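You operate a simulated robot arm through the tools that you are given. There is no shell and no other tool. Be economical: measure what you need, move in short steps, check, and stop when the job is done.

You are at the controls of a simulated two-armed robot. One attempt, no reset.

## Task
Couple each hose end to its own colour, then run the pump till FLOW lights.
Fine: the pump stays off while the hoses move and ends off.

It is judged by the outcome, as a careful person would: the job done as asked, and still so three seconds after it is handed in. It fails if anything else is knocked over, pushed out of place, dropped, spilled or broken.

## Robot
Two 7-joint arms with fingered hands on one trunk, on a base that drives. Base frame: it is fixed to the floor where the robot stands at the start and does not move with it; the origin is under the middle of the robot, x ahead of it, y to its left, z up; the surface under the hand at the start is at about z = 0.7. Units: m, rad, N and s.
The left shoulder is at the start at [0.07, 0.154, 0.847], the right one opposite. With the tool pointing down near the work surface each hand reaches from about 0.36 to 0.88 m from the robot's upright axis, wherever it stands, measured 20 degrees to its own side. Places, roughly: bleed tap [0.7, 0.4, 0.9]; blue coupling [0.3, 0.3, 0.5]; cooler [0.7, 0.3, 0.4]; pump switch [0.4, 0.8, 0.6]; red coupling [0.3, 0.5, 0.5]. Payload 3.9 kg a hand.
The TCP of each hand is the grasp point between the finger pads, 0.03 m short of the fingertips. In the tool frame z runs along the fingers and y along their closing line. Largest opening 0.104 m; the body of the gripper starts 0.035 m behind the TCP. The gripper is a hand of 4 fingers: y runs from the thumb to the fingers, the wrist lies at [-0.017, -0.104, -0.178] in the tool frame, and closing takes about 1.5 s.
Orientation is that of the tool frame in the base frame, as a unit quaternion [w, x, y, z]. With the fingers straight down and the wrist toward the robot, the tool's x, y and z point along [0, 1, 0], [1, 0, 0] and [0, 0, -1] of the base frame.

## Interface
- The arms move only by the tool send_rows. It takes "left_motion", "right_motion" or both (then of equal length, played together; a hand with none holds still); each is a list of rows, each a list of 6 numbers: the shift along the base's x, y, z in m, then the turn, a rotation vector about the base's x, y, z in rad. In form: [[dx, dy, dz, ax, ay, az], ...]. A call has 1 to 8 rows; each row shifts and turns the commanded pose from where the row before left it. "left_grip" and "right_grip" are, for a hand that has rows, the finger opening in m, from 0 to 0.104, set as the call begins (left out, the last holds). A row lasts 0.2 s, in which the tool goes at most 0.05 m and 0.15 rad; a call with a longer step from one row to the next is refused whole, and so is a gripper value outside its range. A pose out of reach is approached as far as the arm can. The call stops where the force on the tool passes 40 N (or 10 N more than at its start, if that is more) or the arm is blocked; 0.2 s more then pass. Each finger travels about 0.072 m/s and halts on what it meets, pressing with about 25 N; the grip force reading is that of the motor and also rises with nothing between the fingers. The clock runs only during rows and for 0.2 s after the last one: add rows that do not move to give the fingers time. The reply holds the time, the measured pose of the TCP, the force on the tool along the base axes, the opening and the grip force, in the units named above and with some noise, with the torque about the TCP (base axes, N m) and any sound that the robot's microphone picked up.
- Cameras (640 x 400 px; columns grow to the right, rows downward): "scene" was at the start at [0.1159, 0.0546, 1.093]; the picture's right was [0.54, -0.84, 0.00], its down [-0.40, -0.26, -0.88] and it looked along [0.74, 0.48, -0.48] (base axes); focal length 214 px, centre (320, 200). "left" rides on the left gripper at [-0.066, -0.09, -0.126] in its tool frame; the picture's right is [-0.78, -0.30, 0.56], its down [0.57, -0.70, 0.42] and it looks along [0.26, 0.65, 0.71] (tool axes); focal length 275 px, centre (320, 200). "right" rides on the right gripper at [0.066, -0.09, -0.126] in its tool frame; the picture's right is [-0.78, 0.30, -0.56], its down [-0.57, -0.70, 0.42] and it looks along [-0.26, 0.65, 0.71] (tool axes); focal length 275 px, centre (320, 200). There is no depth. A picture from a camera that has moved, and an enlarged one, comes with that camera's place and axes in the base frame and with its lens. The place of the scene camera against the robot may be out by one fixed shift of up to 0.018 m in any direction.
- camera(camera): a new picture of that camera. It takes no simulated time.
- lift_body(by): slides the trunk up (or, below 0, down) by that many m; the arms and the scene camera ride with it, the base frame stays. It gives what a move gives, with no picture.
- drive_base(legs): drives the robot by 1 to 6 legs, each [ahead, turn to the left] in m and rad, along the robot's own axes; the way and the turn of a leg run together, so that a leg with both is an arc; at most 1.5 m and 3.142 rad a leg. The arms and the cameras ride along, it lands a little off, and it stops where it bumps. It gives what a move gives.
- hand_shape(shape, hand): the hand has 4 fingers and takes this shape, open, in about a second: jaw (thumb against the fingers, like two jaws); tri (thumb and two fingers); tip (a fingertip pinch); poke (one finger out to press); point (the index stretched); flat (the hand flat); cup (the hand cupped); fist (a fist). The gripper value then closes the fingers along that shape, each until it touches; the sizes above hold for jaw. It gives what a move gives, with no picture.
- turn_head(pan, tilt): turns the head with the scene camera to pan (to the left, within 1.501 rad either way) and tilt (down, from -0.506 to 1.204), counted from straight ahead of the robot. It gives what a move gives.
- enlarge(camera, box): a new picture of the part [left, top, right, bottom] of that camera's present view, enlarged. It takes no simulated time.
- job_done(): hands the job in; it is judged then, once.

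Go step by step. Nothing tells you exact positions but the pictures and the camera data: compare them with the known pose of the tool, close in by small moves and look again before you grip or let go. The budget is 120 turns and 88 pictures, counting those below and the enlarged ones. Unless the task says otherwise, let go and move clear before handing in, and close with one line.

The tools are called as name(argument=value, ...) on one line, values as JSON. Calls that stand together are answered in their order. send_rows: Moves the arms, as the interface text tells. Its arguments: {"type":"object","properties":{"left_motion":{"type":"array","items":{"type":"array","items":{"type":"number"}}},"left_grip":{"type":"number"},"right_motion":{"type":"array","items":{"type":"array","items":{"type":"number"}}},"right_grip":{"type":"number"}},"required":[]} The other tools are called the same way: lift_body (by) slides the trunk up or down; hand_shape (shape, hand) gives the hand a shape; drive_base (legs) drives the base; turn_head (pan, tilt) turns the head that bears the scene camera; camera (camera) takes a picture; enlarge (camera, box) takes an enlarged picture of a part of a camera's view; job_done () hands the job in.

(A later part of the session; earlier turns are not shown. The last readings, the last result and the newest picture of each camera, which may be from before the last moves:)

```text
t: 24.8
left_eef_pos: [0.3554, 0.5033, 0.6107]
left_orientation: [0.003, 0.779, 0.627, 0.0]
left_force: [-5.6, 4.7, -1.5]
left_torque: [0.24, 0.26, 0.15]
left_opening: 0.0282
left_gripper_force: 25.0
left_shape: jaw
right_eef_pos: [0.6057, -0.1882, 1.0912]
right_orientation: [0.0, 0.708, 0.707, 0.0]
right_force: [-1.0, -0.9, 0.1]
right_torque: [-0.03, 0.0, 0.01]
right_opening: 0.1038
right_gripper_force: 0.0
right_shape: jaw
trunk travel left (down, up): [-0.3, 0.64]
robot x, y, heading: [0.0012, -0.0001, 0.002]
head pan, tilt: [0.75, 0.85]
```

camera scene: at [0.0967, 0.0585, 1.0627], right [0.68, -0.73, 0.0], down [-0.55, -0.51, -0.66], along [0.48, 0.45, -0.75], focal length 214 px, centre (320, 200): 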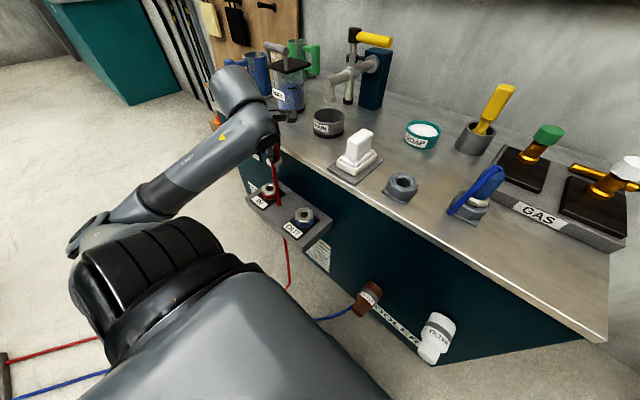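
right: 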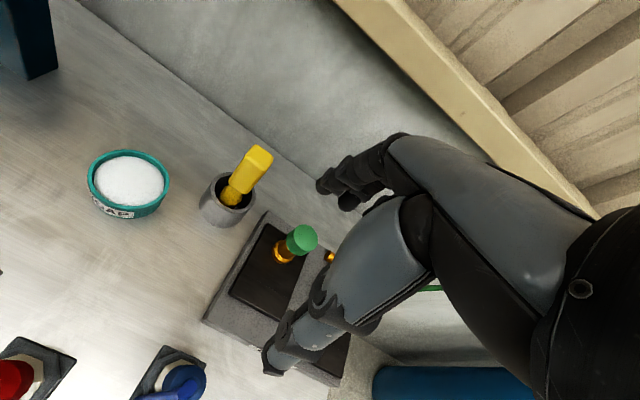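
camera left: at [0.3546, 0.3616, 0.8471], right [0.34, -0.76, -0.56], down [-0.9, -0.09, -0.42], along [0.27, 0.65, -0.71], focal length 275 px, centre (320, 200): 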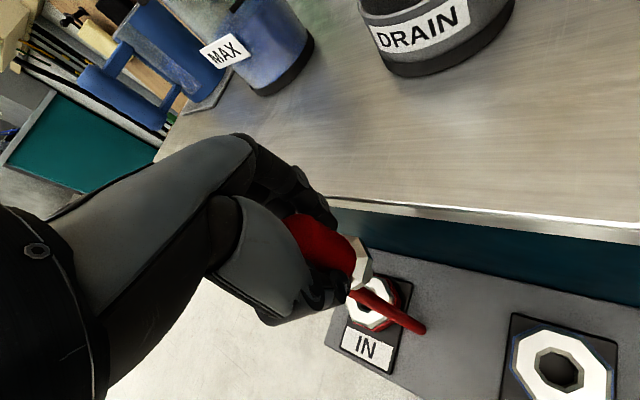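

send_rows(left_motion=[[0, 0, 0.002, 0, 0, 0], [0, 0, 0.002, 0, 0, 0], [0, 0, 0, 0, 0, 0]])

enlarge(camera="scene", box=[230, 140, 330, 240])

```text
t: 25.6
left_eef_pos: [0.3564, 0.5054, 0.6156]
left_orientation: [0.004, 0.779, 0.627, 0.001]
left_force: [-6.0, 1.8, -6.8]
left_torque: [0.14, 0.45, 0.05]
left_opening: 0.0275
left_gripper_force: 25.0
left_shape: jaw
right_eef_pos: [0.6071, -0.1883, 1.0913]
right_orientation: [0.0, 0.707, 0.707, 0.0]
right_force: [-0.1, -0.1, -0.1]
right_torque: [-0.01, 0.02, -0.04]
right_opening: 0.1037
right_gripper_force: 0.1
right_shape: jaw
trunk travel left (down, up): [-0.3, 0.64]
robot x, y, heading: [0.0001, 0.0029, 0.003]
head pan, tilt: [0.75, 0.85]
```

```text
4.00 times, centred on (280, 190) of scene
camera zoom: at [0.0965, 0.0597, 1.0626], right [0.68, -0.73, 0.0], down [-0.55, -0.51, -0.66], along [0.48, 0.45, -0.75], focal length 858 px, centre (480, 240)
```

zoom: 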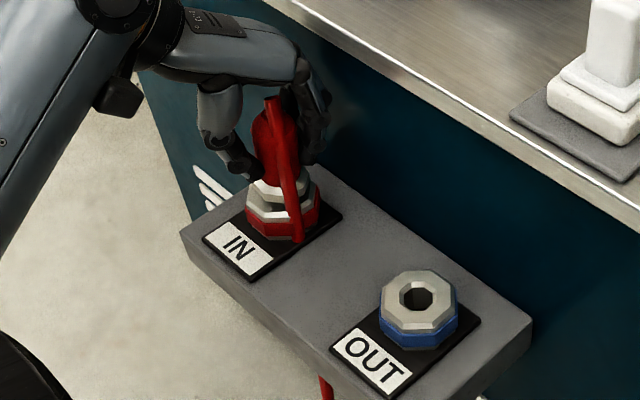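

Resistance of ~7 N this time, unlike before. I'll look closely from the hand camera before deciding.

enlarge(camera="left", box=[290, 190, 410, 310])

enlarge(camera="scene", box=[276, 190, 316, 230])

enlarge(camera="scene", box=[255, 160, 325, 210])

```text
3.33 times, centred on (350, 250) of left
camera zoom: at [0.2527, 0.4589, 0.7403], right [-0.45, -0.7, -0.56], down [-0.56, 0.71, -0.43], along [0.69, 0.12, -0.71], focal length 918 px, centre (220, 33)
```

zoom: 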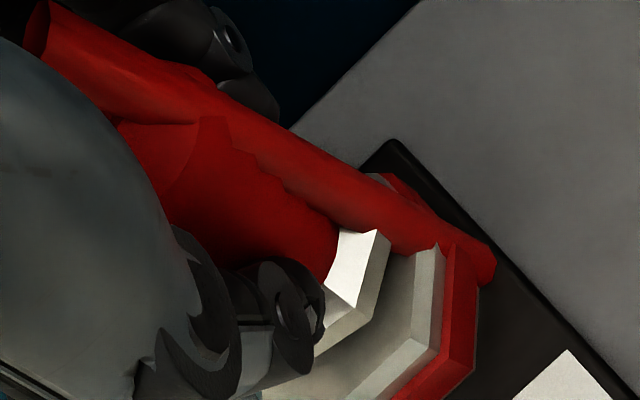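

```text
10.00 times, centred on (296, 210) of scene
camera zoom: at [0.0965, 0.0597, 1.0626], right [0.68, -0.73, 0.0], down [-0.55, -0.51, -0.66], along [0.48, 0.45, -0.75], focal length 2145 px, centre (560, 100)
```

zoom: 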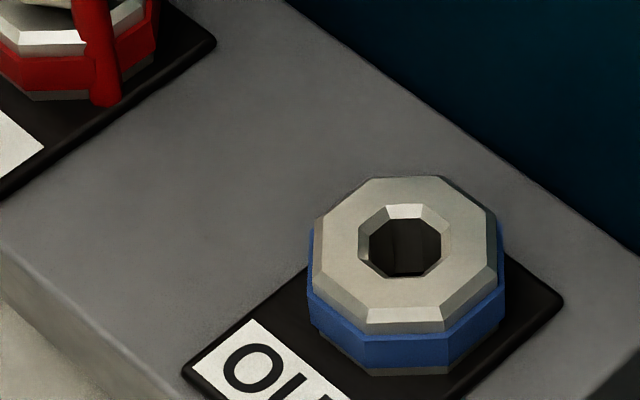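

```text
8.00 times, centred on (290, 185) of scene
camera zoom: at [0.0965, 0.0597, 1.0626], right [0.68, -0.73, 0.0], down [-0.55, -0.51, -0.66], along [0.48, 0.45, -0.75], focal length 1716 px, centre (560, 320)
```

zoom: 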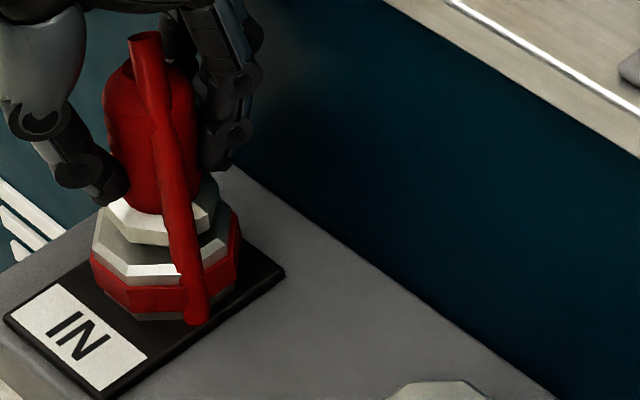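

The bore is a plain octagon with no slots, so likely a push-to-click fit. I'll square up and press down firmly up to the force limit, watching for a click.

send_rows(left_motion=[[0, 0, -0.004, 0, 0, 0], [0, 0, -0.004, 0, 0, 0], [0, 0, -0.004, 0, 0, 0], [0, 0, -0.003, 0, 0, 0], [0, 0, -0.003, 0, 0, 0], [0, 0, -0.003, 0, 0, 0], [0, 0, -0.003, 0, 0, 0], [0, 0, -0.003, 0, 0, 0]])

```text
t: 26.8
left_eef_pos: [0.356, 0.506, 0.6078]
left_orientation: [0.005, 0.778, 0.628, 0.013]
left_force: [-12.2, -2.3, 27.6]
left_torque: [-0.04, 0.54, 0.01]
left_opening: 0.0307
left_gripper_force: 24.8
left_shape: jaw
right_eef_pos: [0.6051, -0.1906, 1.0923]
right_orientation: [0.0, 0.705, 0.709, 0.001]
right_force: [-0.5, 0.6, -0.2]
right_torque: [-0.03, -0.03, -0.02]
right_opening: 0.1039
right_gripper_force: 0.2
right_shape: jaw
trunk travel left (down, up): [-0.3, 0.64]
robot x, y, heading: [-0.002, 0.001, 0.001]
head pan, tilt: [0.75, 0.85]
stopped in row 6 (left hand): the force on the tool passed its limit at 42 N (the readings are from after the stop); the commanded pose is now the measured one
```

No click; there's a −12 N side force in x, so I'll ease x by −3 mm and continue turning clockwise to beyond a quarter turn under light pressure.

send_rows(left_motion=[[-0.003, 0, 0, 0, 0, 0], [0, 0, 0, 0, 0, -0.12], [0, 0, 0, 0, 0, -0.12], [0, 0, 0, 0, 0, -0.12], [0, 0, 0, 0, 0, -0.12], [0, 0, 0, 0, 0, -0.12], [0, 0, 0, 0, 0, 0]])

enlarge(camera="scene", box=[255, 160, 325, 210])

```text
t: 28.4
left_eef_pos: [0.3537, 0.5059, 0.6068]
left_orientation: [0.005, 0.93, 0.368, 0.008]
left_force: [4.2, 11.4, 32.0]
left_torque: [0.33, 0.07, 0.5]
left_opening: 0.032
left_gripper_force: 25.0
left_shape: jaw
right_eef_pos: [0.6047, -0.1915, 1.0912]
right_orientation: [0.0, 0.707, 0.708, 0.001]
right_force: [0.3, 0.6, -0.8]
right_torque: [-0.01, -0.01, 0.0]
right_opening: 0.104
right_gripper_force: 0.0
right_shape: jaw
trunk travel left (down, up): [-0.3, 0.64]
robot x, y, heading: [-0.0037, 0.002, 0.002]
head pan, tilt: [0.75, 0.85]
```

```text
8.00 times, centred on (290, 185) of scene
camera zoom: at [0.0948, 0.0567, 1.0631], right [0.68, -0.73, 0.0], down [-0.55, -0.51, -0.66], along [0.48, 0.45, -0.75], focal length 1716 px, centre (560, 320)
```

zoom: 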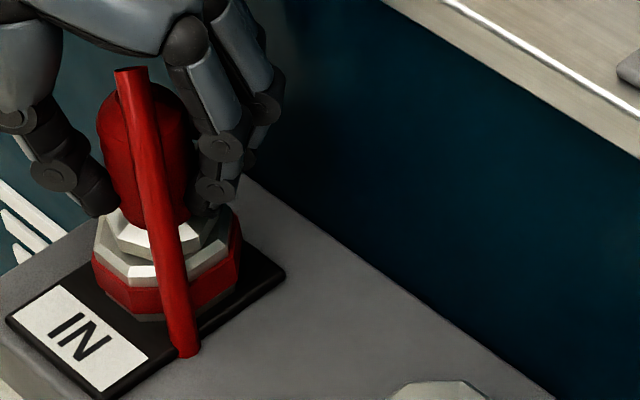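

Total turn ≈ 92°. Testing with a gentle tug again.

send_rows(left_motion=[[0, -0.002, 0.002, 0, 0, 0], [0, 0, 0.002, 0, 0, 0], [0, 0, 0.002, 0, 0, 0], [0, 0, 0.002, 0, 0, 0], [0, 0, 0.002, 0, 0, 0], [0, 0, 0, 0, 0, 0]])

enlarge(camera="scene", box=[255, 160, 325, 210])

```text
t: 29.8
left_eef_pos: [0.3537, 0.5044, 0.612]
left_orientation: [0.006, 0.929, 0.369, 0.005]
left_force: [-3.5, 5.0, -5.9]
left_torque: [0.33, 0.31, 0.07]
left_opening: 0.0283
left_gripper_force: 24.1
left_shape: jaw
right_eef_pos: [0.6079, -0.1884, 1.0917]
right_orientation: [0.0, 0.707, 0.707, -0.001]
right_force: [-0.3, -0.5, -0.2]
right_torque: [-0.03, 0.04, -0.01]
right_opening: 0.1038
right_gripper_force: 0.1
right_shape: jaw
trunk travel left (down, up): [-0.3, 0.64]
robot x, y, heading: [0.001, 0.0005, -0.001]
head pan, tilt: [0.75, 0.85]
```

```text
8.00 times, centred on (290, 185) of scene
camera zoom: at [0.0966, 0.06, 1.0625], right [0.68, -0.73, 0.0], down [-0.55, -0.51, -0.66], along [0.48, 0.45, -0.75], focal length 1716 px, centre (560, 320)
```

zoom: 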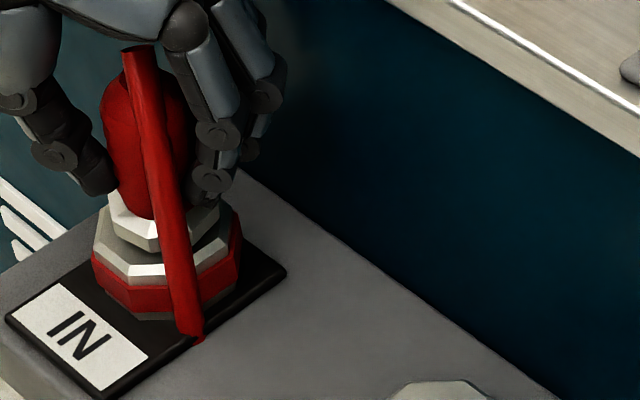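

send_rows(left_motion=[[0, 0, 0.002, 0, 0, 0], [0, 0, 0.002, 0, 0, 0], [0, 0, 0.002, 0, 0, 0], [0, 0, 0, 0, 0, 0]])

enlarge(camera="scene", box=[255, 160, 325, 210])

```text
t: 30.8
left_eef_pos: [0.355, 0.5047, 0.6178]
left_orientation: [0.006, 0.929, 0.369, 0.006]
left_force: [-4.9, 5.3, -8.6]
left_torque: [0.37, 0.37, 0.09]
left_opening: 0.0276
left_gripper_force: 24.7
left_shape: jaw
right_eef_pos: [0.6067, -0.1879, 1.0919]
right_orientation: [0.001, 0.707, 0.707, -0.001]
right_force: [0.5, -0.3, 0.3]
right_torque: [-0.01, 0.03, 0.0]
right_opening: 0.1035
right_gripper_force: 0.1
right_shape: jaw
trunk travel left (down, up): [-0.3, 0.64]
robot x, y, heading: [-0.0001, 0.0012, 0.002]
head pan, tilt: [0.75, 0.85]
```

```text
8.00 times, centred on (290, 185) of scene
camera zoom: at [0.0967, 0.0604, 1.0626], right [0.68, -0.73, 0.0], down [-0.55, -0.51, -0.66], along [0.48, 0.45, -0.75], focal length 1716 px, centre (560, 320)
```

zoom: 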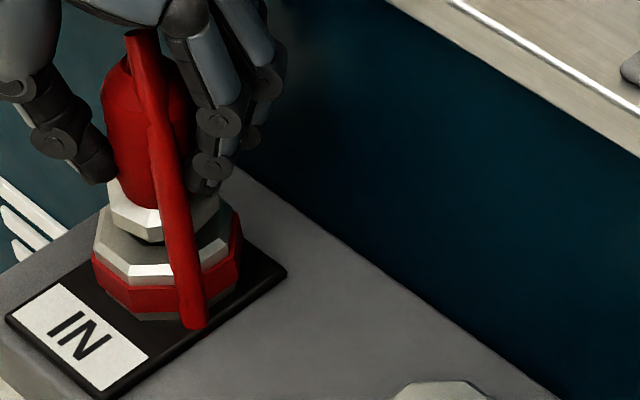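

Still lifts, only with friction. I'll seat it again and turn back counter-clockwise, which also tests the opposite twist and restores the better-aligned grip.

send_rows(left_motion=[[0, 0, -0.005, 0, 0, 0], [0, 0, -0.006, 0, 0, 0], [0, 0, -0.002, 0, 0, 0.1], [0, 0, 0, 0, 0, 0.14], [0, 0, 0, 0, 0, 0.14], [0, 0, 0, 0, 0, 0.14], [0, 0, 0, 0, 0, 0.14], [0, 0, 0, 0, 0, 0.14]])

send_rows(left_motion=[[0, 0, 0, 0, 0, 0.14], [0, 0, 0, 0, 0, 0.14], [0, 0, 0, 0, 0, 0.14], [0, 0, 0, 0, 0, 0.14], [0, 0, 0, 0, 0, 0.14], [0, 0, 0, 0, 0, 0.1], [0, 0, 0, 0, 0, 0]])

enlarge(camera="left", box=[270, 180, 450, 340])

```text
t: 32.6
left_eef_pos: [0.3536, 0.5029, 0.6074]
left_orientation: [0.003, 0.711, 0.703, 0.01]
left_force: [-1.4, -0.5, 14.3]
left_torque: [-0.06, -0.01, -0.04]
left_opening: 0.0288
left_gripper_force: 25.1
left_shape: jaw
right_eef_pos: [0.6058, -0.1897, 1.0902]
right_orientation: [0.0, 0.707, 0.707, 0.002]
right_force: [-0.2, 0.4, -0.8]
right_torque: [0.01, 0.0, 0.01]
right_opening: 0.1039
right_gripper_force: 0.2
right_shape: jaw
trunk travel left (down, up): [-0.3, 0.64]
robot x, y, heading: [-0.0, -0.0001, -0.004]
head pan, tilt: [0.75, 0.85]
```

```text
t: 34.2
left_eef_pos: [0.3556, 0.5034, 0.607]
left_orientation: [0.001, 0.382, 0.924, 0.009]
left_force: [7.8, 2.1, 16.5]
left_torque: [0.2, -0.34, -0.1]
left_opening: 0.0289
left_gripper_force: 24.9
left_shape: jaw
right_eef_pos: [0.606, -0.1903, 1.0923]
right_orientation: [-0.001, 0.707, 0.707, 0.0]
right_force: [-0.9, -0.3, 0.1]
right_torque: [-0.01, -0.03, 0.0]
right_opening: 0.1035
right_gripper_force: 0.0
right_shape: jaw
trunk travel left (down, up): [-0.3, 0.64]
robot x, y, heading: [0.0009, -0.0024, 0.004]
head pan, tilt: [0.75, 0.85]
```

```text
2.50 times, centred on (360, 260) of left
camera zoom: at [0.3367, 0.389, 0.7301], right [0.34, -0.75, -0.57], down [-0.9, -0.08, -0.43], along [0.28, 0.66, -0.7], focal length 688 px, centre (220, 50)
```

zoom: 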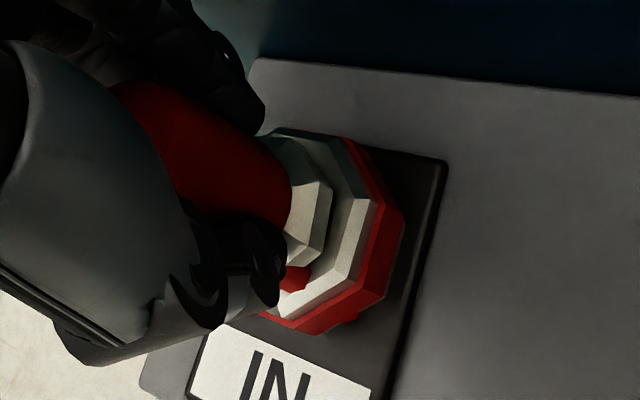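

Turning back was free, so there's no twist lock. I'll relieve the side load (+x 2 mm), press firmly once more, then release and see whether it stays seated.

send_rows(left_motion=[[0.003, 0.001, 0, 0, 0, 0], [0, 0, -0.002, 0, 0, 0], [0, 0, -0.002, 0, 0, 0], [0, 0, -0.002, 0, 0, 0], [0, 0, -0.002, 0, 0, 0], [0, 0, -0.002, 0, 0, 0], [0, 0, -0.002, 0, 0, 0]])

```text
t: 35.5
left_eef_pos: [0.3595, 0.5035, 0.6055]
left_orientation: [0.005, 0.384, 0.923, 0.018]
left_force: [-3.8, -4.5, 23.5]
left_torque: [-0.18, 0.18, 0.0]
left_opening: 0.03
left_gripper_force: 25.0
left_shape: jaw
right_eef_pos: [0.6058, -0.1914, 1.0921]
right_orientation: [0.0, 0.707, 0.707, 0.002]
right_force: [0.9, 0.0, -1.3]
right_torque: [-0.04, 0.01, -0.01]
right_opening: 0.104
right_gripper_force: 0.1
right_shape: jaw
trunk travel left (down, up): [-0.3, 0.64]
robot x, y, heading: [0.0012, -0.001, 0.003]
head pan, tilt: [0.75, 0.85]
stopped in row 6 (left hand): the force on the tool passed its limit at 41 N (the readings are from after the stop); the commanded pose is now the measured one
```

Hard stop again. Releasing and lifting clear to inspect.

send_rows(left_motion=[[0, 0, 0.002, 0, 0, 0], [0, 0, 0.002, 0, 0, 0], [0, 0, 0, 0, 0, 0], [0, 0, 0, 0, 0, 0], [0, 0, 0, 0, 0, 0], [0, 0, 0, 0, 0, 0]], left_grip=0.08)

send_rows(left_motion=[[0, 0, 0.03, 0, 0, 0], [0, 0, 0.03, 0, 0, 0], [0, 0, 0.03, 0, 0, 0], [0, 0, 0.03, 0, 0, 0], [0, 0, 0, 0, 0, 0]])

enlarge(camera="left", box=[250, 190, 490, 390])

enlarge(camera="scene", box=[255, 160, 325, 210])

```text
t: 36.9
left_eef_pos: [0.3586, 0.5051, 0.6046]
left_orientation: [0.002, 0.382, 0.924, 0.012]
left_force: [-0.4, -0.1, -0.8]
left_torque: [-0.03, 0.0, -0.04]
left_opening: 0.0797
left_gripper_force: 0.1
left_shape: jaw
right_eef_pos: [0.607, -0.1894, 1.091]
right_orientation: [0.0, 0.707, 0.707, 0.0]
right_force: [0.3, -0.9, 0.4]
right_torque: [-0.04, -0.01, 0.01]
right_opening: 0.1035
right_gripper_force: 0.1
right_shape: jaw
trunk travel left (down, up): [-0.3, 0.64]
robot x, y, heading: [-0.001, 0.0028, 0.001]
head pan, tilt: [0.75, 0.85]
```

```text
t: 38.1
left_eef_pos: [0.3596, 0.5066, 0.7239]
left_orientation: [0.003, 0.382, 0.924, 0.013]
left_force: [0.1, -0.3, 0.4]
left_torque: [-0.01, 0.0, 0.01]
left_opening: 0.0797
left_gripper_force: 0.2
left_shape: jaw
right_eef_pos: [0.6069, -0.1894, 1.0917]
right_orientation: [0.0, 0.707, 0.707, 0.0]
right_force: [0.3, -0.3, 0.2]
right_torque: [-0.01, -0.02, 0.0]
right_opening: 0.1037
right_gripper_force: 0.0
right_shape: jaw
trunk travel left (down, up): [-0.3, 0.64]
robot x, y, heading: [-0.0021, 0.0032, 0.001]
head pan, tilt: [0.75, 0.85]
```

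```text
2.00 times, centred on (370, 290) of left
camera zoom: at [0.3391, 0.392, 0.8477], right [0.35, -0.75, -0.57], down [-0.9, -0.08, -0.44], along [0.28, 0.66, -0.7], focal length 551 px, centre (220, 20)
```

zoom: 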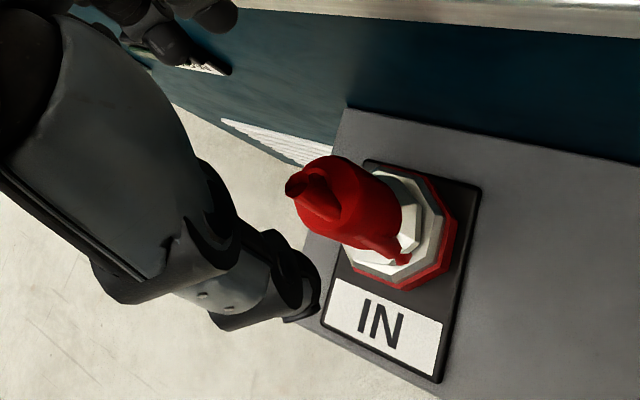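

```text
8.00 times, centred on (290, 185) of scene
camera zoom: at [0.0967, 0.059, 1.0627], right [0.68, -0.73, 0.0], down [-0.55, -0.51, -0.66], along [0.48, 0.45, -0.75], focal length 1716 px, centre (560, 320)
```

zoom: 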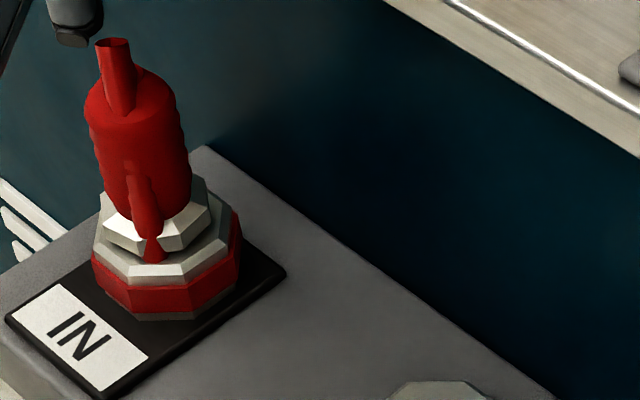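

The plug stands in IN but leans slightly: the bore is loose, so it needs truer centring to latch. Taking a close look at the offset.

enlarge(camera="left", box=[340, 240, 460, 340])

```text
4.00 times, centred on (400, 290) of left
camera zoom: at [0.3391, 0.392, 0.8477], right [0.35, -0.75, -0.57], down [-0.9, -0.08, -0.44], along [0.28, 0.66, -0.7], focal length 1101 px, centre (0, -160)
```

zoom: 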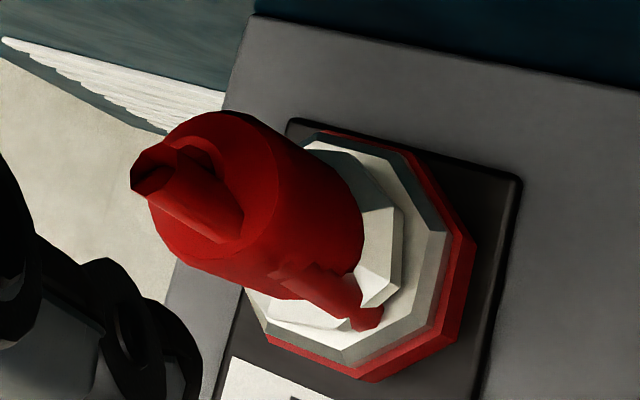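

On checking the perspective, the plug is in fact vertical and centred with its collar on the ring, so red is seated. Now the blue one: raise, move over to it, with the right arm further aside.

send_rows(left_motion=[[0, 0, 0.045, 0, 0, 0], [0, 0, 0.045, 0, 0, 0], [0, 0, 0.045, 0, 0, 0], [0.015, -0.045, 0.04, 0, 0, 0], [0.015, -0.047, 0, 0, 0, 0], [0.015, -0.047, 0, 0, 0, 0], [0.015, -0.047, 0, 0, 0, 0], [0.015, -0.047, 0, 0, 0, 0]], right_motion=[[0, -0.02, 0, 0, 0, 0], [0, -0.02, 0, 0, 0, 0], [0, -0.02, 0, 0, 0, 0], [0, -0.02, 0, 0, 0, 0], [0, -0.02, 0, 0, 0, 0], [0, 0, 0, 0, 0, 0], [0, 0, 0, 0, 0, 0], [0, 0, 0, 0, 0, 0]])

send_rows(left_motion=[[0.015, -0.047, 0, 0, 0, 0], [0.015, -0.047, 0, 0, 0, 0], [0.015, -0.047, 0, 0, 0, 0], [0.015, -0.047, 0, 0, 0, 0], [0.012, -0.047, 0, 0, 0, 0], [0, -0.009, 0, 0, 0, 0], [0, 0, 0, 0, 0, 0]])

camera(camera="left")

```text
refused: row 4 steps farther than a row can; nothing moved
```

```text
t: 38.6
left_eef_pos: [0.3887, 0.4401, 0.7296]
left_orientation: [0.002, 0.374, 0.927, 0.022]
left_force: [-16.8, -2.6, 18.7]
left_torque: [0.27, 0.01, 0.08]
left_opening: 0.0676
left_gripper_force: 0.1
left_shape: jaw
left hand out of reach, approached as far as the arm can: row 1, 2
right_eef_pos: [0.6049, -0.1892, 1.0927]
right_orientation: [-0.001, 0.706, 0.709, 0.002]
right_force: [1.2, -0.6, -0.1]
right_torque: [0.01, 0.01, 0.0]
right_opening: 0.1038
right_gripper_force: 0.1
right_shape: jaw
trunk travel left (down, up): [-0.3, 0.64]
robot x, y, heading: [-0.004, -0.0001, 0.012]
head pan, tilt: [0.75, 0.85]
stopped in row 2 (left hand): the force on the tool passed its limit at 46 N (the readings are from after the stop); the commanded pose is now the measured one
```

```text
39 pictures are left
camera left: at [0.3706, 0.3235, 0.8494], right [0.36, -0.73, -0.58], down [-0.89, -0.09, -0.45], along [0.27, 0.68, -0.68], focal length 275 px, centre (320, 200)
```

left: 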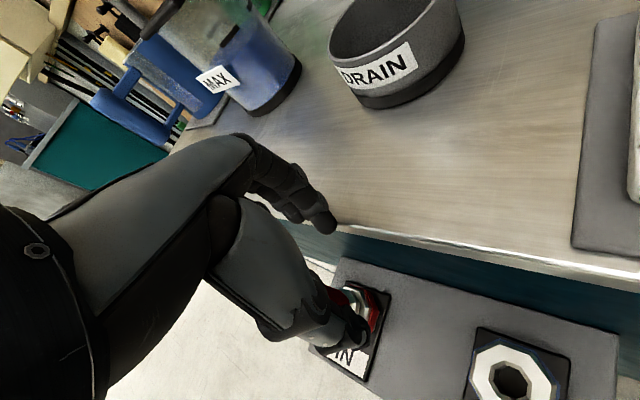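

A row in the first call was refused and the second ran alone, so the fingers touched the counter's front edge. I'll back off, rise straight up and re-check.

send_rows(left_motion=[[-0.015, 0.005, 0.005, 0, 0, 0], [-0.01, 0, 0.02, 0, 0, 0], [0, 0, 0.045, 0, 0, 0], [0, 0, 0.045, 0, 0, 0], [0, 0, 0.045, 0, 0, 0], [0, 0, 0.02, 0, 0, 0], [0, 0, 0, 0, 0, 0]])

camera(camera="scene")

```text
t: 40.2
left_eef_pos: [0.379, 0.4579, 0.9035]
left_orientation: [0.0, 0.375, 0.927, 0.017]
left_force: [0.2, 0.5, -0.1]
left_torque: [0.0, 0.03, -0.01]
left_opening: 0.0797
left_gripper_force: 0.0
left_shape: jaw
left hand out of reach, approached as far as the arm can: row 1, 2
right_eef_pos: [0.6062, -0.1865, 1.091]
right_orientation: [0.0, 0.705, 0.709, 0.0]
right_force: [-0.4, -0.2, -0.2]
right_torque: [0.02, -0.04, -0.02]
right_opening: 0.1039
right_gripper_force: 0.0
right_shape: jaw
trunk travel left (down, up): [-0.3, 0.64]
robot x, y, heading: [0.0016, 0.0015, 0.012]
head pan, tilt: [0.75, 0.85]
```

```text
38 pictures are left
camera scene: at [0.0956, 0.06, 1.0627], right [0.69, -0.73, 0.0], down [-0.54, -0.52, -0.66], along [0.48, 0.45, -0.75], focal length 214 px, centre (320, 200)
```

scene: 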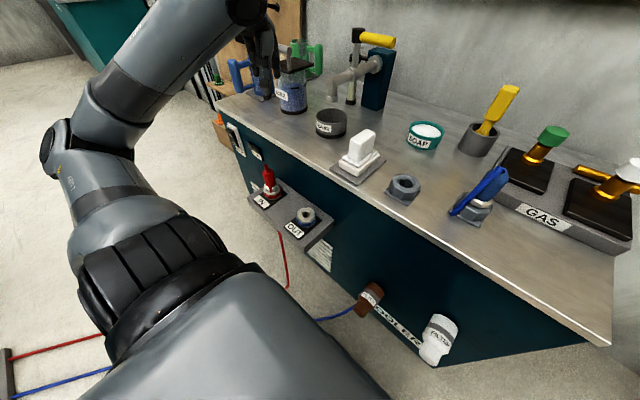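

All items are in place and red stands in IN. Now moving to blue at a height clear of everything.

send_rows(left_motion=[[0.012, -0.043, 0, -0.031, 0.013, -0.017], [0.012, -0.043, 0, 0, 0, 0], [0.012, -0.043, 0, 0, 0, 0], [0.012, -0.043, 0, 0, 0, 0], [0.012, -0.043, 0, 0, 0, 0], [0.012, -0.043, 0, 0, 0, 0], [0.013, -0.043, 0, 0, 0, 0], [0.013, -0.043, 0, 0, 0, 0]], right_motion=[[0, -0.02, 0, 0, 0, 0], [0, -0.02, 0, 0, 0, 0], [0, -0.02, 0, 0, 0, 0], [0, -0.02, 0, 0, 0, 0], [0, -0.02, 0, 0, 0, 0], [0, 0, 0, 0, 0, 0], [0, 0, 0, 0, 0, 0], [0, 0, 0, 0, 0, 0]])

```text
t: 42.0
left_eef_pos: [0.4726, 0.1446, 0.907]
left_orientation: [0.001, 0.382, 0.924, 0.0]
left_force: [-0.1, 0.6, 0.0]
left_torque: [-0.04, 0.0, 0.0]
left_opening: 0.0797
left_gripper_force: 0.1
left_shape: jaw
left hand out of reach, approached as far as the arm can: row 8
right_eef_pos: [0.607, -0.2859, 1.0909]
right_orientation: [-0.001, 0.705, 0.709, 0.0]
right_force: [-1.2, 0.6, 0.5]
right_torque: [-0.01, -0.01, 0.01]
right_opening: 0.1036
right_gripper_force: 0.0
right_shape: jaw
trunk travel left (down, up): [-0.3, 0.64]
robot x, y, heading: [0.0014, 0.0019, 0.009]
head pan, tilt: [0.75, 0.85]
```

The left arm can't reach blue from this stance, so I'll turn the base right by 0.3 rad in place (hand stays high and clear) and look.

drive_base(legs=[[0, -0.3]])

camera(camera="left")

```text
t: 43.4
left_eef_pos: [0.4932, -0.0018, 0.9084]
left_orientation: [0.002, 0.515, 0.857, 0.001]
left_force: [-0.7, 0.9, 0.0]
left_torque: [0.02, -0.04, -0.01]
left_opening: 0.08
left_gripper_force: 0.1
left_shape: jaw
right_eef_pos: [0.4952, -0.452, 1.0903]
right_orientation: [0.0, 0.802, 0.597, -0.001]
right_force: [0.1, -0.4, -0.6]
right_torque: [0.01, -0.01, -0.01]
right_opening: 0.1036
right_gripper_force: 0.0
right_shape: jaw
trunk travel left (down, up): [-0.3, 0.64]
robot x, y, heading: [0.001, -0.0046, -0.286]
head pan, tilt: [0.75, 0.85]
```

```text
37 pictures are left
camera left: at [0.4437, -0.1038, 1.0332], right [0.1, -0.82, -0.56], down [-0.89, 0.18, -0.43], along [0.45, 0.54, -0.71], focal length 275 px, centre (320, 200)
```

left: 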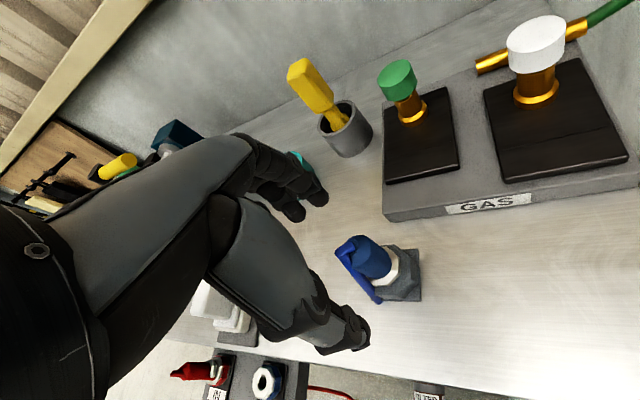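

Turning the hand back to 45° and moving roughly over blue, then measuring.

send_rows(left_motion=[[0.005, 0.005, 0, 0, 0, 0.1], [0.005, 0.006, 0, 0, 0, 0.1], [0.005, 0.006, 0, 0, 0, 0.09], [0, 0, 0, 0, 0, 0]])

enlarge(camera="left", box=[300, 200, 480, 360])

```text
t: 44.4
left_eef_pos: [0.5085, 0.0313, 0.9099]
left_orientation: [0.002, 0.384, 0.923, 0.0]
left_force: [0.4, -0.6, 0.2]
left_torque: [0.02, -0.01, 0.02]
left_opening: 0.0798
left_gripper_force: 0.1
left_shape: jaw
left hand out of reach, approached as far as the arm can: row 1, 2, 3
right_eef_pos: [0.4963, -0.452, 1.0901]
right_orientation: [0.0, 0.802, 0.597, 0.0]
right_force: [0.7, 0.5, -0.2]
right_torque: [0.01, 0.01, -0.01]
right_opening: 0.1038
right_gripper_force: 0.1
right_shape: jaw
trunk travel left (down, up): [-0.3, 0.64]
robot x, y, heading: [-0.001, -0.001, -0.289]
head pan, tilt: [0.75, 0.85]
```

```text
2.50 times, centred on (390, 280) of left
camera zoom: at [0.489, -0.0809, 1.0347], right [0.34, -0.76, -0.55], down [-0.9, -0.09, -0.43], along [0.28, 0.64, -0.71], focal length 688 px, centre (145, 0)
```

zoom: 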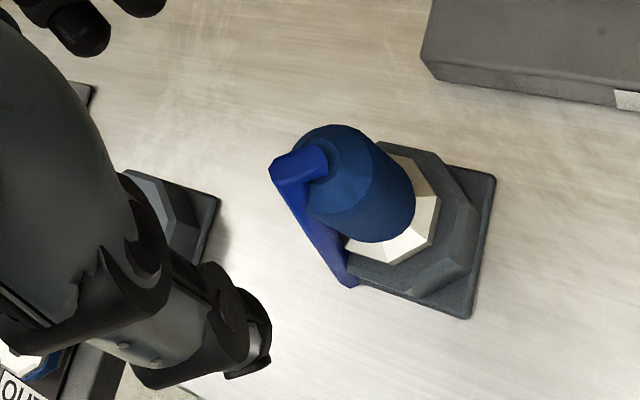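

Blue axis ≈ (0.524, 0.014), still at the reach limit; I'll turn the base a further 0.2 rad right.

drive_base(legs=[[0, -0.2]])

```text
t: 45.6
left_eef_pos: [0.5031, -0.0715, 0.9105]
left_orientation: [0.002, 0.475, 0.88, 0.0]
left_force: [-0.8, 0.4, 0.9]
left_torque: [0.0, -0.02, 0.02]
left_opening: 0.0797
left_gripper_force: 0.0
left_shape: jaw
right_eef_pos: [0.3957, -0.5428, 1.0897]
right_orientation: [0.0, 0.858, 0.514, -0.001]
right_force: [-0.1, 0.4, -0.9]
right_torque: [0.01, 0.01, -0.01]
right_opening: 0.1038
right_gripper_force: 0.1
right_shape: jaw
trunk travel left (down, up): [-0.3, 0.64]
robot x, y, heading: [-0.0011, 0.0016, -0.489]
head pan, tilt: [0.75, 0.85]
```

send_rows(left_motion=[[0.007, 0.028, 0, 0, 0, 0.07], [0.007, 0.028, 0, 0, 0, 0.07], [0.007, 0.0295, 0, 0, 0, 0.06], [0, 0, -0.02, 0, 0, 0], [0, 0, -0.02, 0, 0, 0], [0, 0, 0, 0, 0, 0]])

enlarge(camera="left", box=[260, 190, 460, 350])

```text
t: 47.0
left_eef_pos: [0.5234, 0.0144, 0.8691]
left_orientation: [0.002, 0.385, 0.923, 0.0]
left_force: [0.2, -0.2, 1.3]
left_torque: [0.02, 0.02, 0.0]
left_opening: 0.0799
left_gripper_force: 0.1
left_shape: jaw
right_eef_pos: [0.3964, -0.5416, 1.0897]
right_orientation: [0.0, 0.858, 0.513, 0.0]
right_force: [-0.3, -0.1, 0.1]
right_torque: [0.01, 0.02, 0.0]
right_opening: 0.1037
right_gripper_force: 0.1
right_shape: jaw
trunk travel left (down, up): [-0.3, 0.64]
robot x, y, heading: [-0.0003, 0.002, -0.492]
head pan, tilt: [0.75, 0.85]
```

```text
2.50 times, centred on (360, 270) of left
camera zoom: at [0.505, -0.0976, 0.9936], right [0.34, -0.76, -0.55], down [-0.9, -0.09, -0.43], along [0.28, 0.64, -0.71], focal length 688 px, centre (220, 25)
```

zoom: 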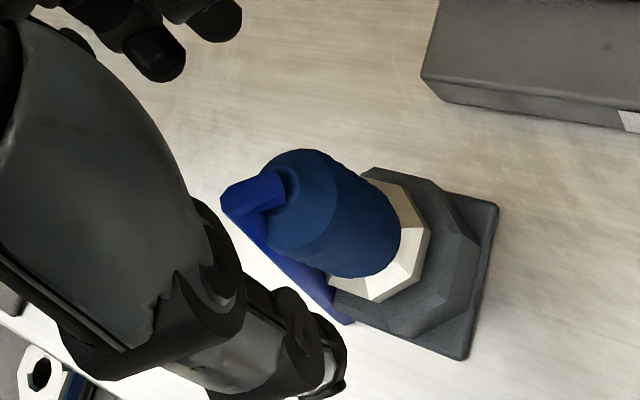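

Blue axis confirmed at ≈ (0.5245, 0.0155). Descending to z ≈ 0.79 and closing.

send_rows(left_motion=[[0.001, 0.001, -0.02, 0, 0, 0], [0, 0, -0.03, 0, 0, 0], [0, 0, -0.027, 0, 0, 0], [0, 0, 0, 0, 0, 0]])

enlarge(camera="left", box=[220, 180, 440, 340])

```text
t: 48.0
left_eef_pos: [0.5244, 0.014, 0.7916]
left_orientation: [0.003, 0.385, 0.923, 0.001]
left_force: [-0.5, -0.1, 0.0]
left_torque: [-0.01, 0.01, 0.01]
left_opening: 0.0798
left_gripper_force: 0.1
left_shape: jaw
right_eef_pos: [0.3968, -0.542, 1.091]
right_orientation: [0.0, 0.858, 0.514, -0.001]
right_force: [-0.4, 0.5, -0.5]
right_torque: [-0.01, 0.01, -0.01]
right_opening: 0.1037
right_gripper_force: 0.0
right_shape: jaw
trunk travel left (down, up): [-0.3, 0.64]
robot x, y, heading: [-0.0013, 0.0003, -0.489]
head pan, tilt: [0.75, 0.85]
```

```text
2.50 times, centred on (330, 260) of left
camera zoom: at [0.5054, -0.0971, 0.9168], right [0.34, -0.76, -0.55], down [-0.9, -0.09, -0.43], along [0.28, 0.64, -0.71], focal length 688 px, centre (295, 50)
```

zoom: 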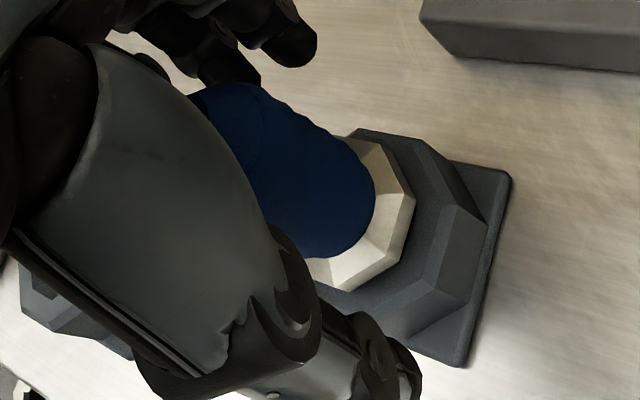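

Same picture as for red. Closing and lifting.

send_rows(left_motion=[[0, 0, 0, 0, 0, 0], [0, 0, 0, 0, 0, 0], [0, 0, 0, 0, 0, 0], [0, 0, 0, 0, 0, 0], [0, 0, 0, 0, 0, 0], [0, 0, 0, 0, 0, 0], [0, 0, 0, 0, 0, 0]], left_grip=0.02)

send_rows(left_motion=[[0, 0, 0.01, 0, 0, 0], [0, 0, 0.02, 0, 0, 0], [0, 0, 0.03, 0, 0, 0], [0, 0, 0.03, 0, 0, 0], [0, 0, 0, 0, 0, 0]])

camera(camera="left")

```text
t: 49.6
left_eef_pos: [0.5239, 0.0158, 0.7913]
left_orientation: [0.001, 0.385, 0.923, 0.0]
left_force: [-0.3, -0.7, -0.6]
left_torque: [-0.03, -0.02, -0.02]
left_opening: 0.0271
left_gripper_force: 24.8
left_shape: jaw
right_eef_pos: [0.3962, -0.5419, 1.0886]
right_orientation: [0.0, 0.858, 0.513, 0.0]
right_force: [-0.7, -0.9, 0.9]
right_torque: [0.03, 0.0, 0.0]
right_opening: 0.1035
right_gripper_force: 0.1
right_shape: jaw
trunk travel left (down, up): [-0.3, 0.64]
robot x, y, heading: [-0.0016, -0.0001, -0.485]
head pan, tilt: [0.75, 0.85]
```

```text
t: 50.8
left_eef_pos: [0.5248, 0.0146, 0.8833]
left_orientation: [0.003, 0.385, 0.923, 0.0]
left_force: [-0.3, -0.1, -0.1]
left_torque: [0.02, 0.0, 0.02]
left_opening: 0.027
left_gripper_force: 25.6
left_shape: jaw
right_eef_pos: [0.396, -0.5434, 1.0896]
right_orientation: [-0.001, 0.858, 0.513, 0.0]
right_force: [0.9, 0.2, 0.6]
right_torque: [0.02, 0.01, 0.06]
right_opening: 0.104
right_gripper_force: 0.2
right_shape: jaw
trunk travel left (down, up): [-0.3, 0.64]
robot x, y, heading: [0.0007, -0.0013, -0.486]
head pan, tilt: [0.75, 0.85]
```

```text
33 pictures are left
camera left: at [0.506, -0.0975, 1.0092], right [0.34, -0.76, -0.55], down [-0.9, -0.09, -0.43], along [0.28, 0.64, -0.71], focal length 275 px, centre (320, 200)
```

left: 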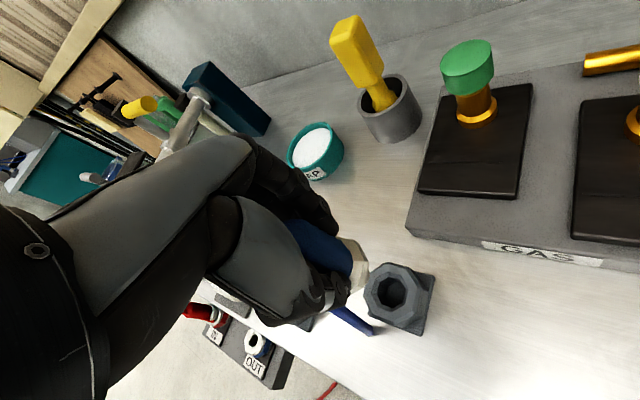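

Blue lifted cleanly. I'll raise it a bit, move it back toward me off the counter, then turn the base back to face ahead.

send_rows(left_motion=[[0, 0, 0.035, 0, 0, 0], [0, 0, 0.035, 0, 0, 0], [-0.03, 0, 0, 0, 0, 0], [-0.03, 0, 0, 0, 0, 0], [-0.03, 0, 0, 0, 0, 0], [0, 0, 0, 0, 0, 0]])

drive_base(legs=[[0, 0.486]])

```text
t: 52.2
left_eef_pos: [0.4363, 0.0147, 0.9512]
left_orientation: [0.002, 0.385, 0.923, 0.0]
left_force: [0.9, 0.3, -1.3]
left_torque: [0.0, 0.0, 0.01]
left_opening: 0.0272
left_gripper_force: 24.7
left_shape: jaw
right_eef_pos: [0.3974, -0.542, 1.0891]
right_orientation: [-0.002, 0.858, 0.514, -0.001]
right_force: [0.8, 0.1, -1.1]
right_torque: [-0.01, 0.02, 0.01]
right_opening: 0.1036
right_gripper_force: 0.0
right_shape: jaw
trunk travel left (down, up): [-0.3, 0.64]
robot x, y, heading: [-0.0021, 0.0027, -0.491]
head pan, tilt: [0.75, 0.85]
```

```text
t: 53.9
left_eef_pos: [0.3794, 0.2169, 0.9515]
left_orientation: [0.003, 0.153, 0.988, -0.001]
left_force: [-0.5, 0.9, -0.3]
left_torque: [-0.03, 0.01, 0.01]
left_opening: 0.0271
left_gripper_force: 25.1
left_shape: jaw
right_eef_pos: [0.6031, -0.2955, 1.0904]
right_orientation: [-0.001, 0.71, 0.704, 0.0]
right_force: [-0.5, 1.0, -0.8]
right_torque: [-0.01, -0.04, 0.01]
right_opening: 0.1037
right_gripper_force: 0.0
right_shape: jaw
trunk travel left (down, up): [-0.3, 0.64]
robot x, y, heading: [-0.0024, 0.0049, -0.001]
head pan, tilt: [0.75, 0.85]
```

Now over toward OUT with the hand brought back to ~45–50° yaw, lowering to a hover.

send_rows(left_motion=[[0, 0.02, 0, 0, 0, -0.1], [0, 0.03, -0.02, 0, 0, -0.1], [-0.005, 0.03, -0.03, 0, 0, -0.1], [-0.007, 0.03, -0.03, 0, 0, -0.1], [-0.01, 0.02, -0.04, 0, 0, -0.08], [0, 0, -0.045, 0, 0, 0], [0, 0, -0.045, 0, 0, 0], [0, 0, 0, 0, 0, 0]])

enlarge(camera="left", box=[270, 200, 450, 390])

enlarge(camera="scene", box=[240, 130, 360, 250])

```text
t: 55.7
left_eef_pos: [0.4226, 0.3554, 0.7841]
left_orientation: [0.004, 0.383, 0.924, 0.001]
left_force: [2.3, 0.5, 11.1]
left_torque: [0.07, -0.1, -0.01]
left_opening: 0.0278
left_gripper_force: 24.7
left_shape: jaw
left hand out of reach, approached as far as the arm can: row 4, 5, 6, 7
right_eef_pos: [0.6027, -0.2968, 1.0898]
right_orientation: [-0.002, 0.71, 0.704, 0.0]
right_force: [0.0, 0.5, 0.1]
right_torque: [0.01, -0.02, 0.02]
right_opening: 0.1038
right_gripper_force: 0.0
right_shape: jaw
trunk travel left (down, up): [-0.3, 0.64]
robot x, y, heading: [0.0005, 0.0016, -0.006]
head pan, tilt: [0.75, 0.85]
```

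```text
2.11 times, centred on (360, 295) of left
camera zoom: at [0.4032, 0.2431, 0.9097], right [0.34, -0.76, -0.55], down [-0.9, -0.09, -0.43], along [0.28, 0.64, -0.71], focal length 580 px, centre (236, 0)
```

zoom: 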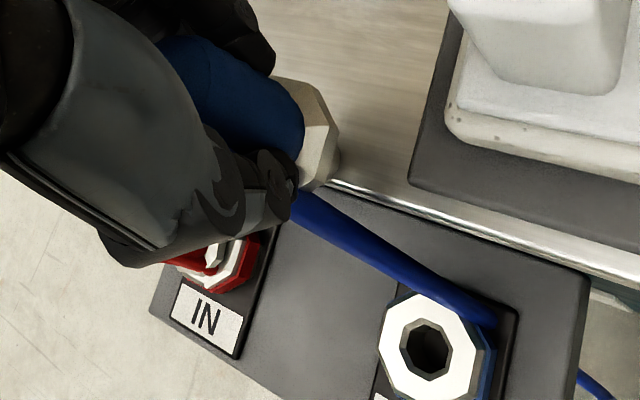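

```text
3.33 times, centred on (300, 190) of scene
camera zoom: at [0.0962, 0.0579, 1.0629], right [0.68, -0.73, 0.0], down [-0.55, -0.51, -0.66], along [0.48, 0.45, -0.75], focal length 715 px, centre (387, 233)
```

zoom: 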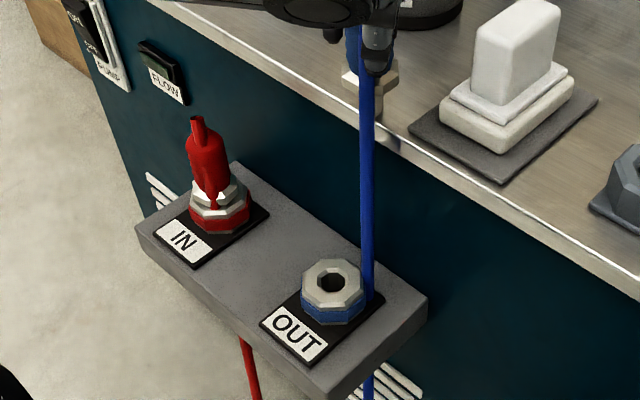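

The arm is too folded at OUT from here, so the plug brushed the counter edge. I'll raise it, and turn the base left 0.5 rad so OUT lies straight ahead of the arm.

send_rows(left_motion=[[0, 0, 0.02, 0, 0, 0], [0, 0, 0.04, 0, 0, 0], [0, 0, 0.04, 0, 0, 0], [0, 0, 0, 0, 0, 0]])

drive_base(legs=[[0, 0.5]])

```text
t: 56.7
left_eef_pos: [0.4236, 0.3575, 0.8821]
left_orientation: [0.003, 0.383, 0.924, 0.0]
left_force: [0.6, 0.1, 0.1]
left_torque: [0.02, -0.01, -0.01]
left_opening: 0.0271
left_gripper_force: 24.8
left_shape: jaw
right_eef_pos: [0.604, -0.2945, 1.0906]
right_orientation: [0.0, 0.71, 0.704, 0.0]
right_force: [-1.1, -0.5, 0.1]
right_torque: [0.0, 0.0, 0.01]
right_opening: 0.1039
right_gripper_force: 0.0
right_shape: jaw
trunk travel left (down, up): [-0.3, 0.64]
robot x, y, heading: [0.0003, -0.0011, -0.005]
head pan, tilt: [0.75, 0.85]
```

```text
t: 58.5
left_eef_pos: [0.2032, 0.5141, 0.8822]
left_orientation: [0.003, 0.147, 0.989, -0.001]
left_force: [-0.7, 0.2, -0.8]
left_torque: [0.0, -0.02, -0.01]
left_opening: 0.0272
left_gripper_force: 25.4
left_shape: jaw
right_eef_pos: [0.6709, 0.0258, 1.0907]
right_orientation: [-0.001, 0.518, 0.856, -0.001]
right_force: [-0.9, -0.2, 0.6]
right_torque: [-0.01, -0.01, -0.03]
right_opening: 0.1035
right_gripper_force: 0.0
right_shape: jaw
trunk travel left (down, up): [-0.3, 0.64]
robot x, y, heading: [-0.0059, 0.0015, 0.489]
head pan, tilt: [0.75, 0.85]
```

send_rows(left_motion=[[0.0257, -0.0278, 0, 0, 0, -0.082], [0.0257, -0.0278, 0, 0, 0, -0.082], [0.0257, -0.0278, 0, 0, 0, -0.082], [0.0257, -0.0278, 0, 0, 0, -0.082], [0.0257, -0.0278, 0, 0, 0, -0.082], [0.0257, -0.0278, 0, 0, 0, -0.082], [0, 0, 0, 0, 0, 0]])

turn_head(pan=0.3, tilt=0.85)

```text
t: 60.1
left_eef_pos: [0.3556, 0.3491, 0.8831]
left_orientation: [0.003, 0.383, 0.924, -0.001]
left_force: [-0.7, 0.3, -0.7]
left_torque: [-0.02, -0.02, 0.02]
left_opening: 0.0271
left_gripper_force: 24.9
left_shape: jaw
right_eef_pos: [0.6699, 0.026, 1.0899]
right_orientation: [-0.001, 0.517, 0.856, 0.0]
right_force: [-0.1, 0.8, 0.1]
right_torque: [-0.03, -0.03, 0.02]
right_opening: 0.104
right_gripper_force: 0.0
right_shape: jaw
trunk travel left (down, up): [-0.3, 0.64]
robot x, y, heading: [-0.0019, 0.0019, 0.487]
head pan, tilt: [0.75, 0.85]
```

```text
t: 61.0
left_eef_pos: [0.3572, 0.3483, 0.8822]
left_orientation: [0.002, 0.384, 0.924, -0.001]
left_force: [0.4, 0.8, -0.9]
left_torque: [0.0, 0.0, 0.0]
left_opening: 0.0272
left_gripper_force: 25.0
left_shape: jaw
right_eef_pos: [0.6707, 0.0249, 1.0895]
right_orientation: [-0.002, 0.517, 0.856, -0.001]
right_force: [-0.1, 0.5, -1.0]
right_torque: [0.01, 0.02, -0.03]
right_opening: 0.1037
right_gripper_force: 0.1
right_shape: jaw
trunk travel left (down, up): [-0.3, 0.64]
robot x, y, heading: [-0.0023, -0.0017, 0.489]
head pan, tilt: [0.3, 0.85]
```

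Reached above OUT. Lowering to z ≈ 0.66 and checking alignment.

send_rows(left_motion=[[0, 0, -0.045, 0, 0, 0], [0, 0, -0.045, 0, 0, 0], [0, 0, -0.045, 0, 0, 0], [0, 0, -0.045, 0, 0, 0], [0, 0, -0.04, 0, 0, 0], [0, 0, 0, 0, 0, 0]])

enlarge(camera="left", box=[270, 200, 450, 360])

camera(camera="scene")

```text
t: 62.5
left_eef_pos: [0.3606, 0.3483, 0.6641]
left_orientation: [0.003, 0.384, 0.923, 0.0]
left_force: [-0.8, 0.3, -0.8]
left_torque: [-0.01, 0.01, -0.01]
left_opening: 0.0273
left_gripper_force: 25.2
left_shape: jaw
right_eef_pos: [0.6703, 0.0256, 1.0902]
right_orientation: [-0.001, 0.517, 0.856, -0.001]
right_force: [0.8, 0.7, 0.1]
right_torque: [0.0, 0.02, 0.03]
right_opening: 0.1039
right_gripper_force: 0.2
right_shape: jaw
trunk travel left (down, up): [-0.3, 0.64]
robot x, y, heading: [0.0024, 0.0, 0.486]
head pan, tilt: [0.3, 0.85]
```

```text
2.50 times, centred on (360, 280) of left
camera zoom: at [0.3418, 0.237, 0.7898], right [0.34, -0.76, -0.55], down [-0.9, -0.09, -0.43], along [0.28, 0.64, -0.71], focal length 688 px, centre (220, 0)
```

zoom: 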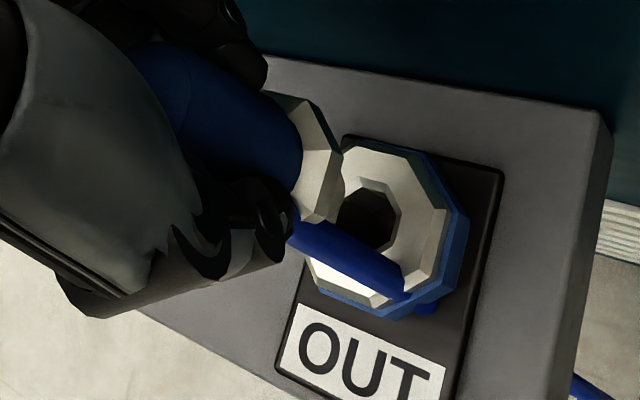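

```text
29 pictures are left
camera scene: at [0.0879, 0.0842, 1.0628], right [0.71, -0.7, 0.0], down [-0.53, -0.53, -0.66], along [0.47, 0.47, -0.75], focal length 214 px, centre (320, 200)
```

scene: 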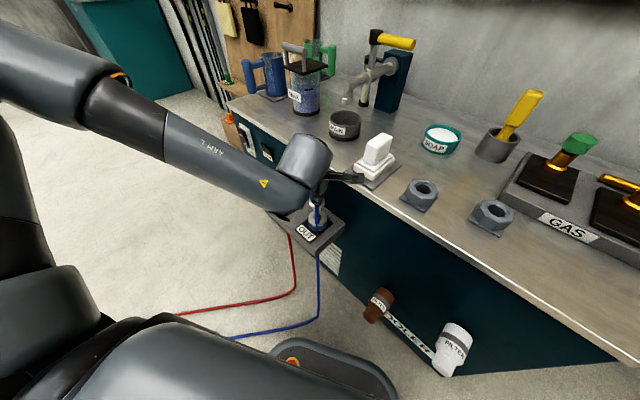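

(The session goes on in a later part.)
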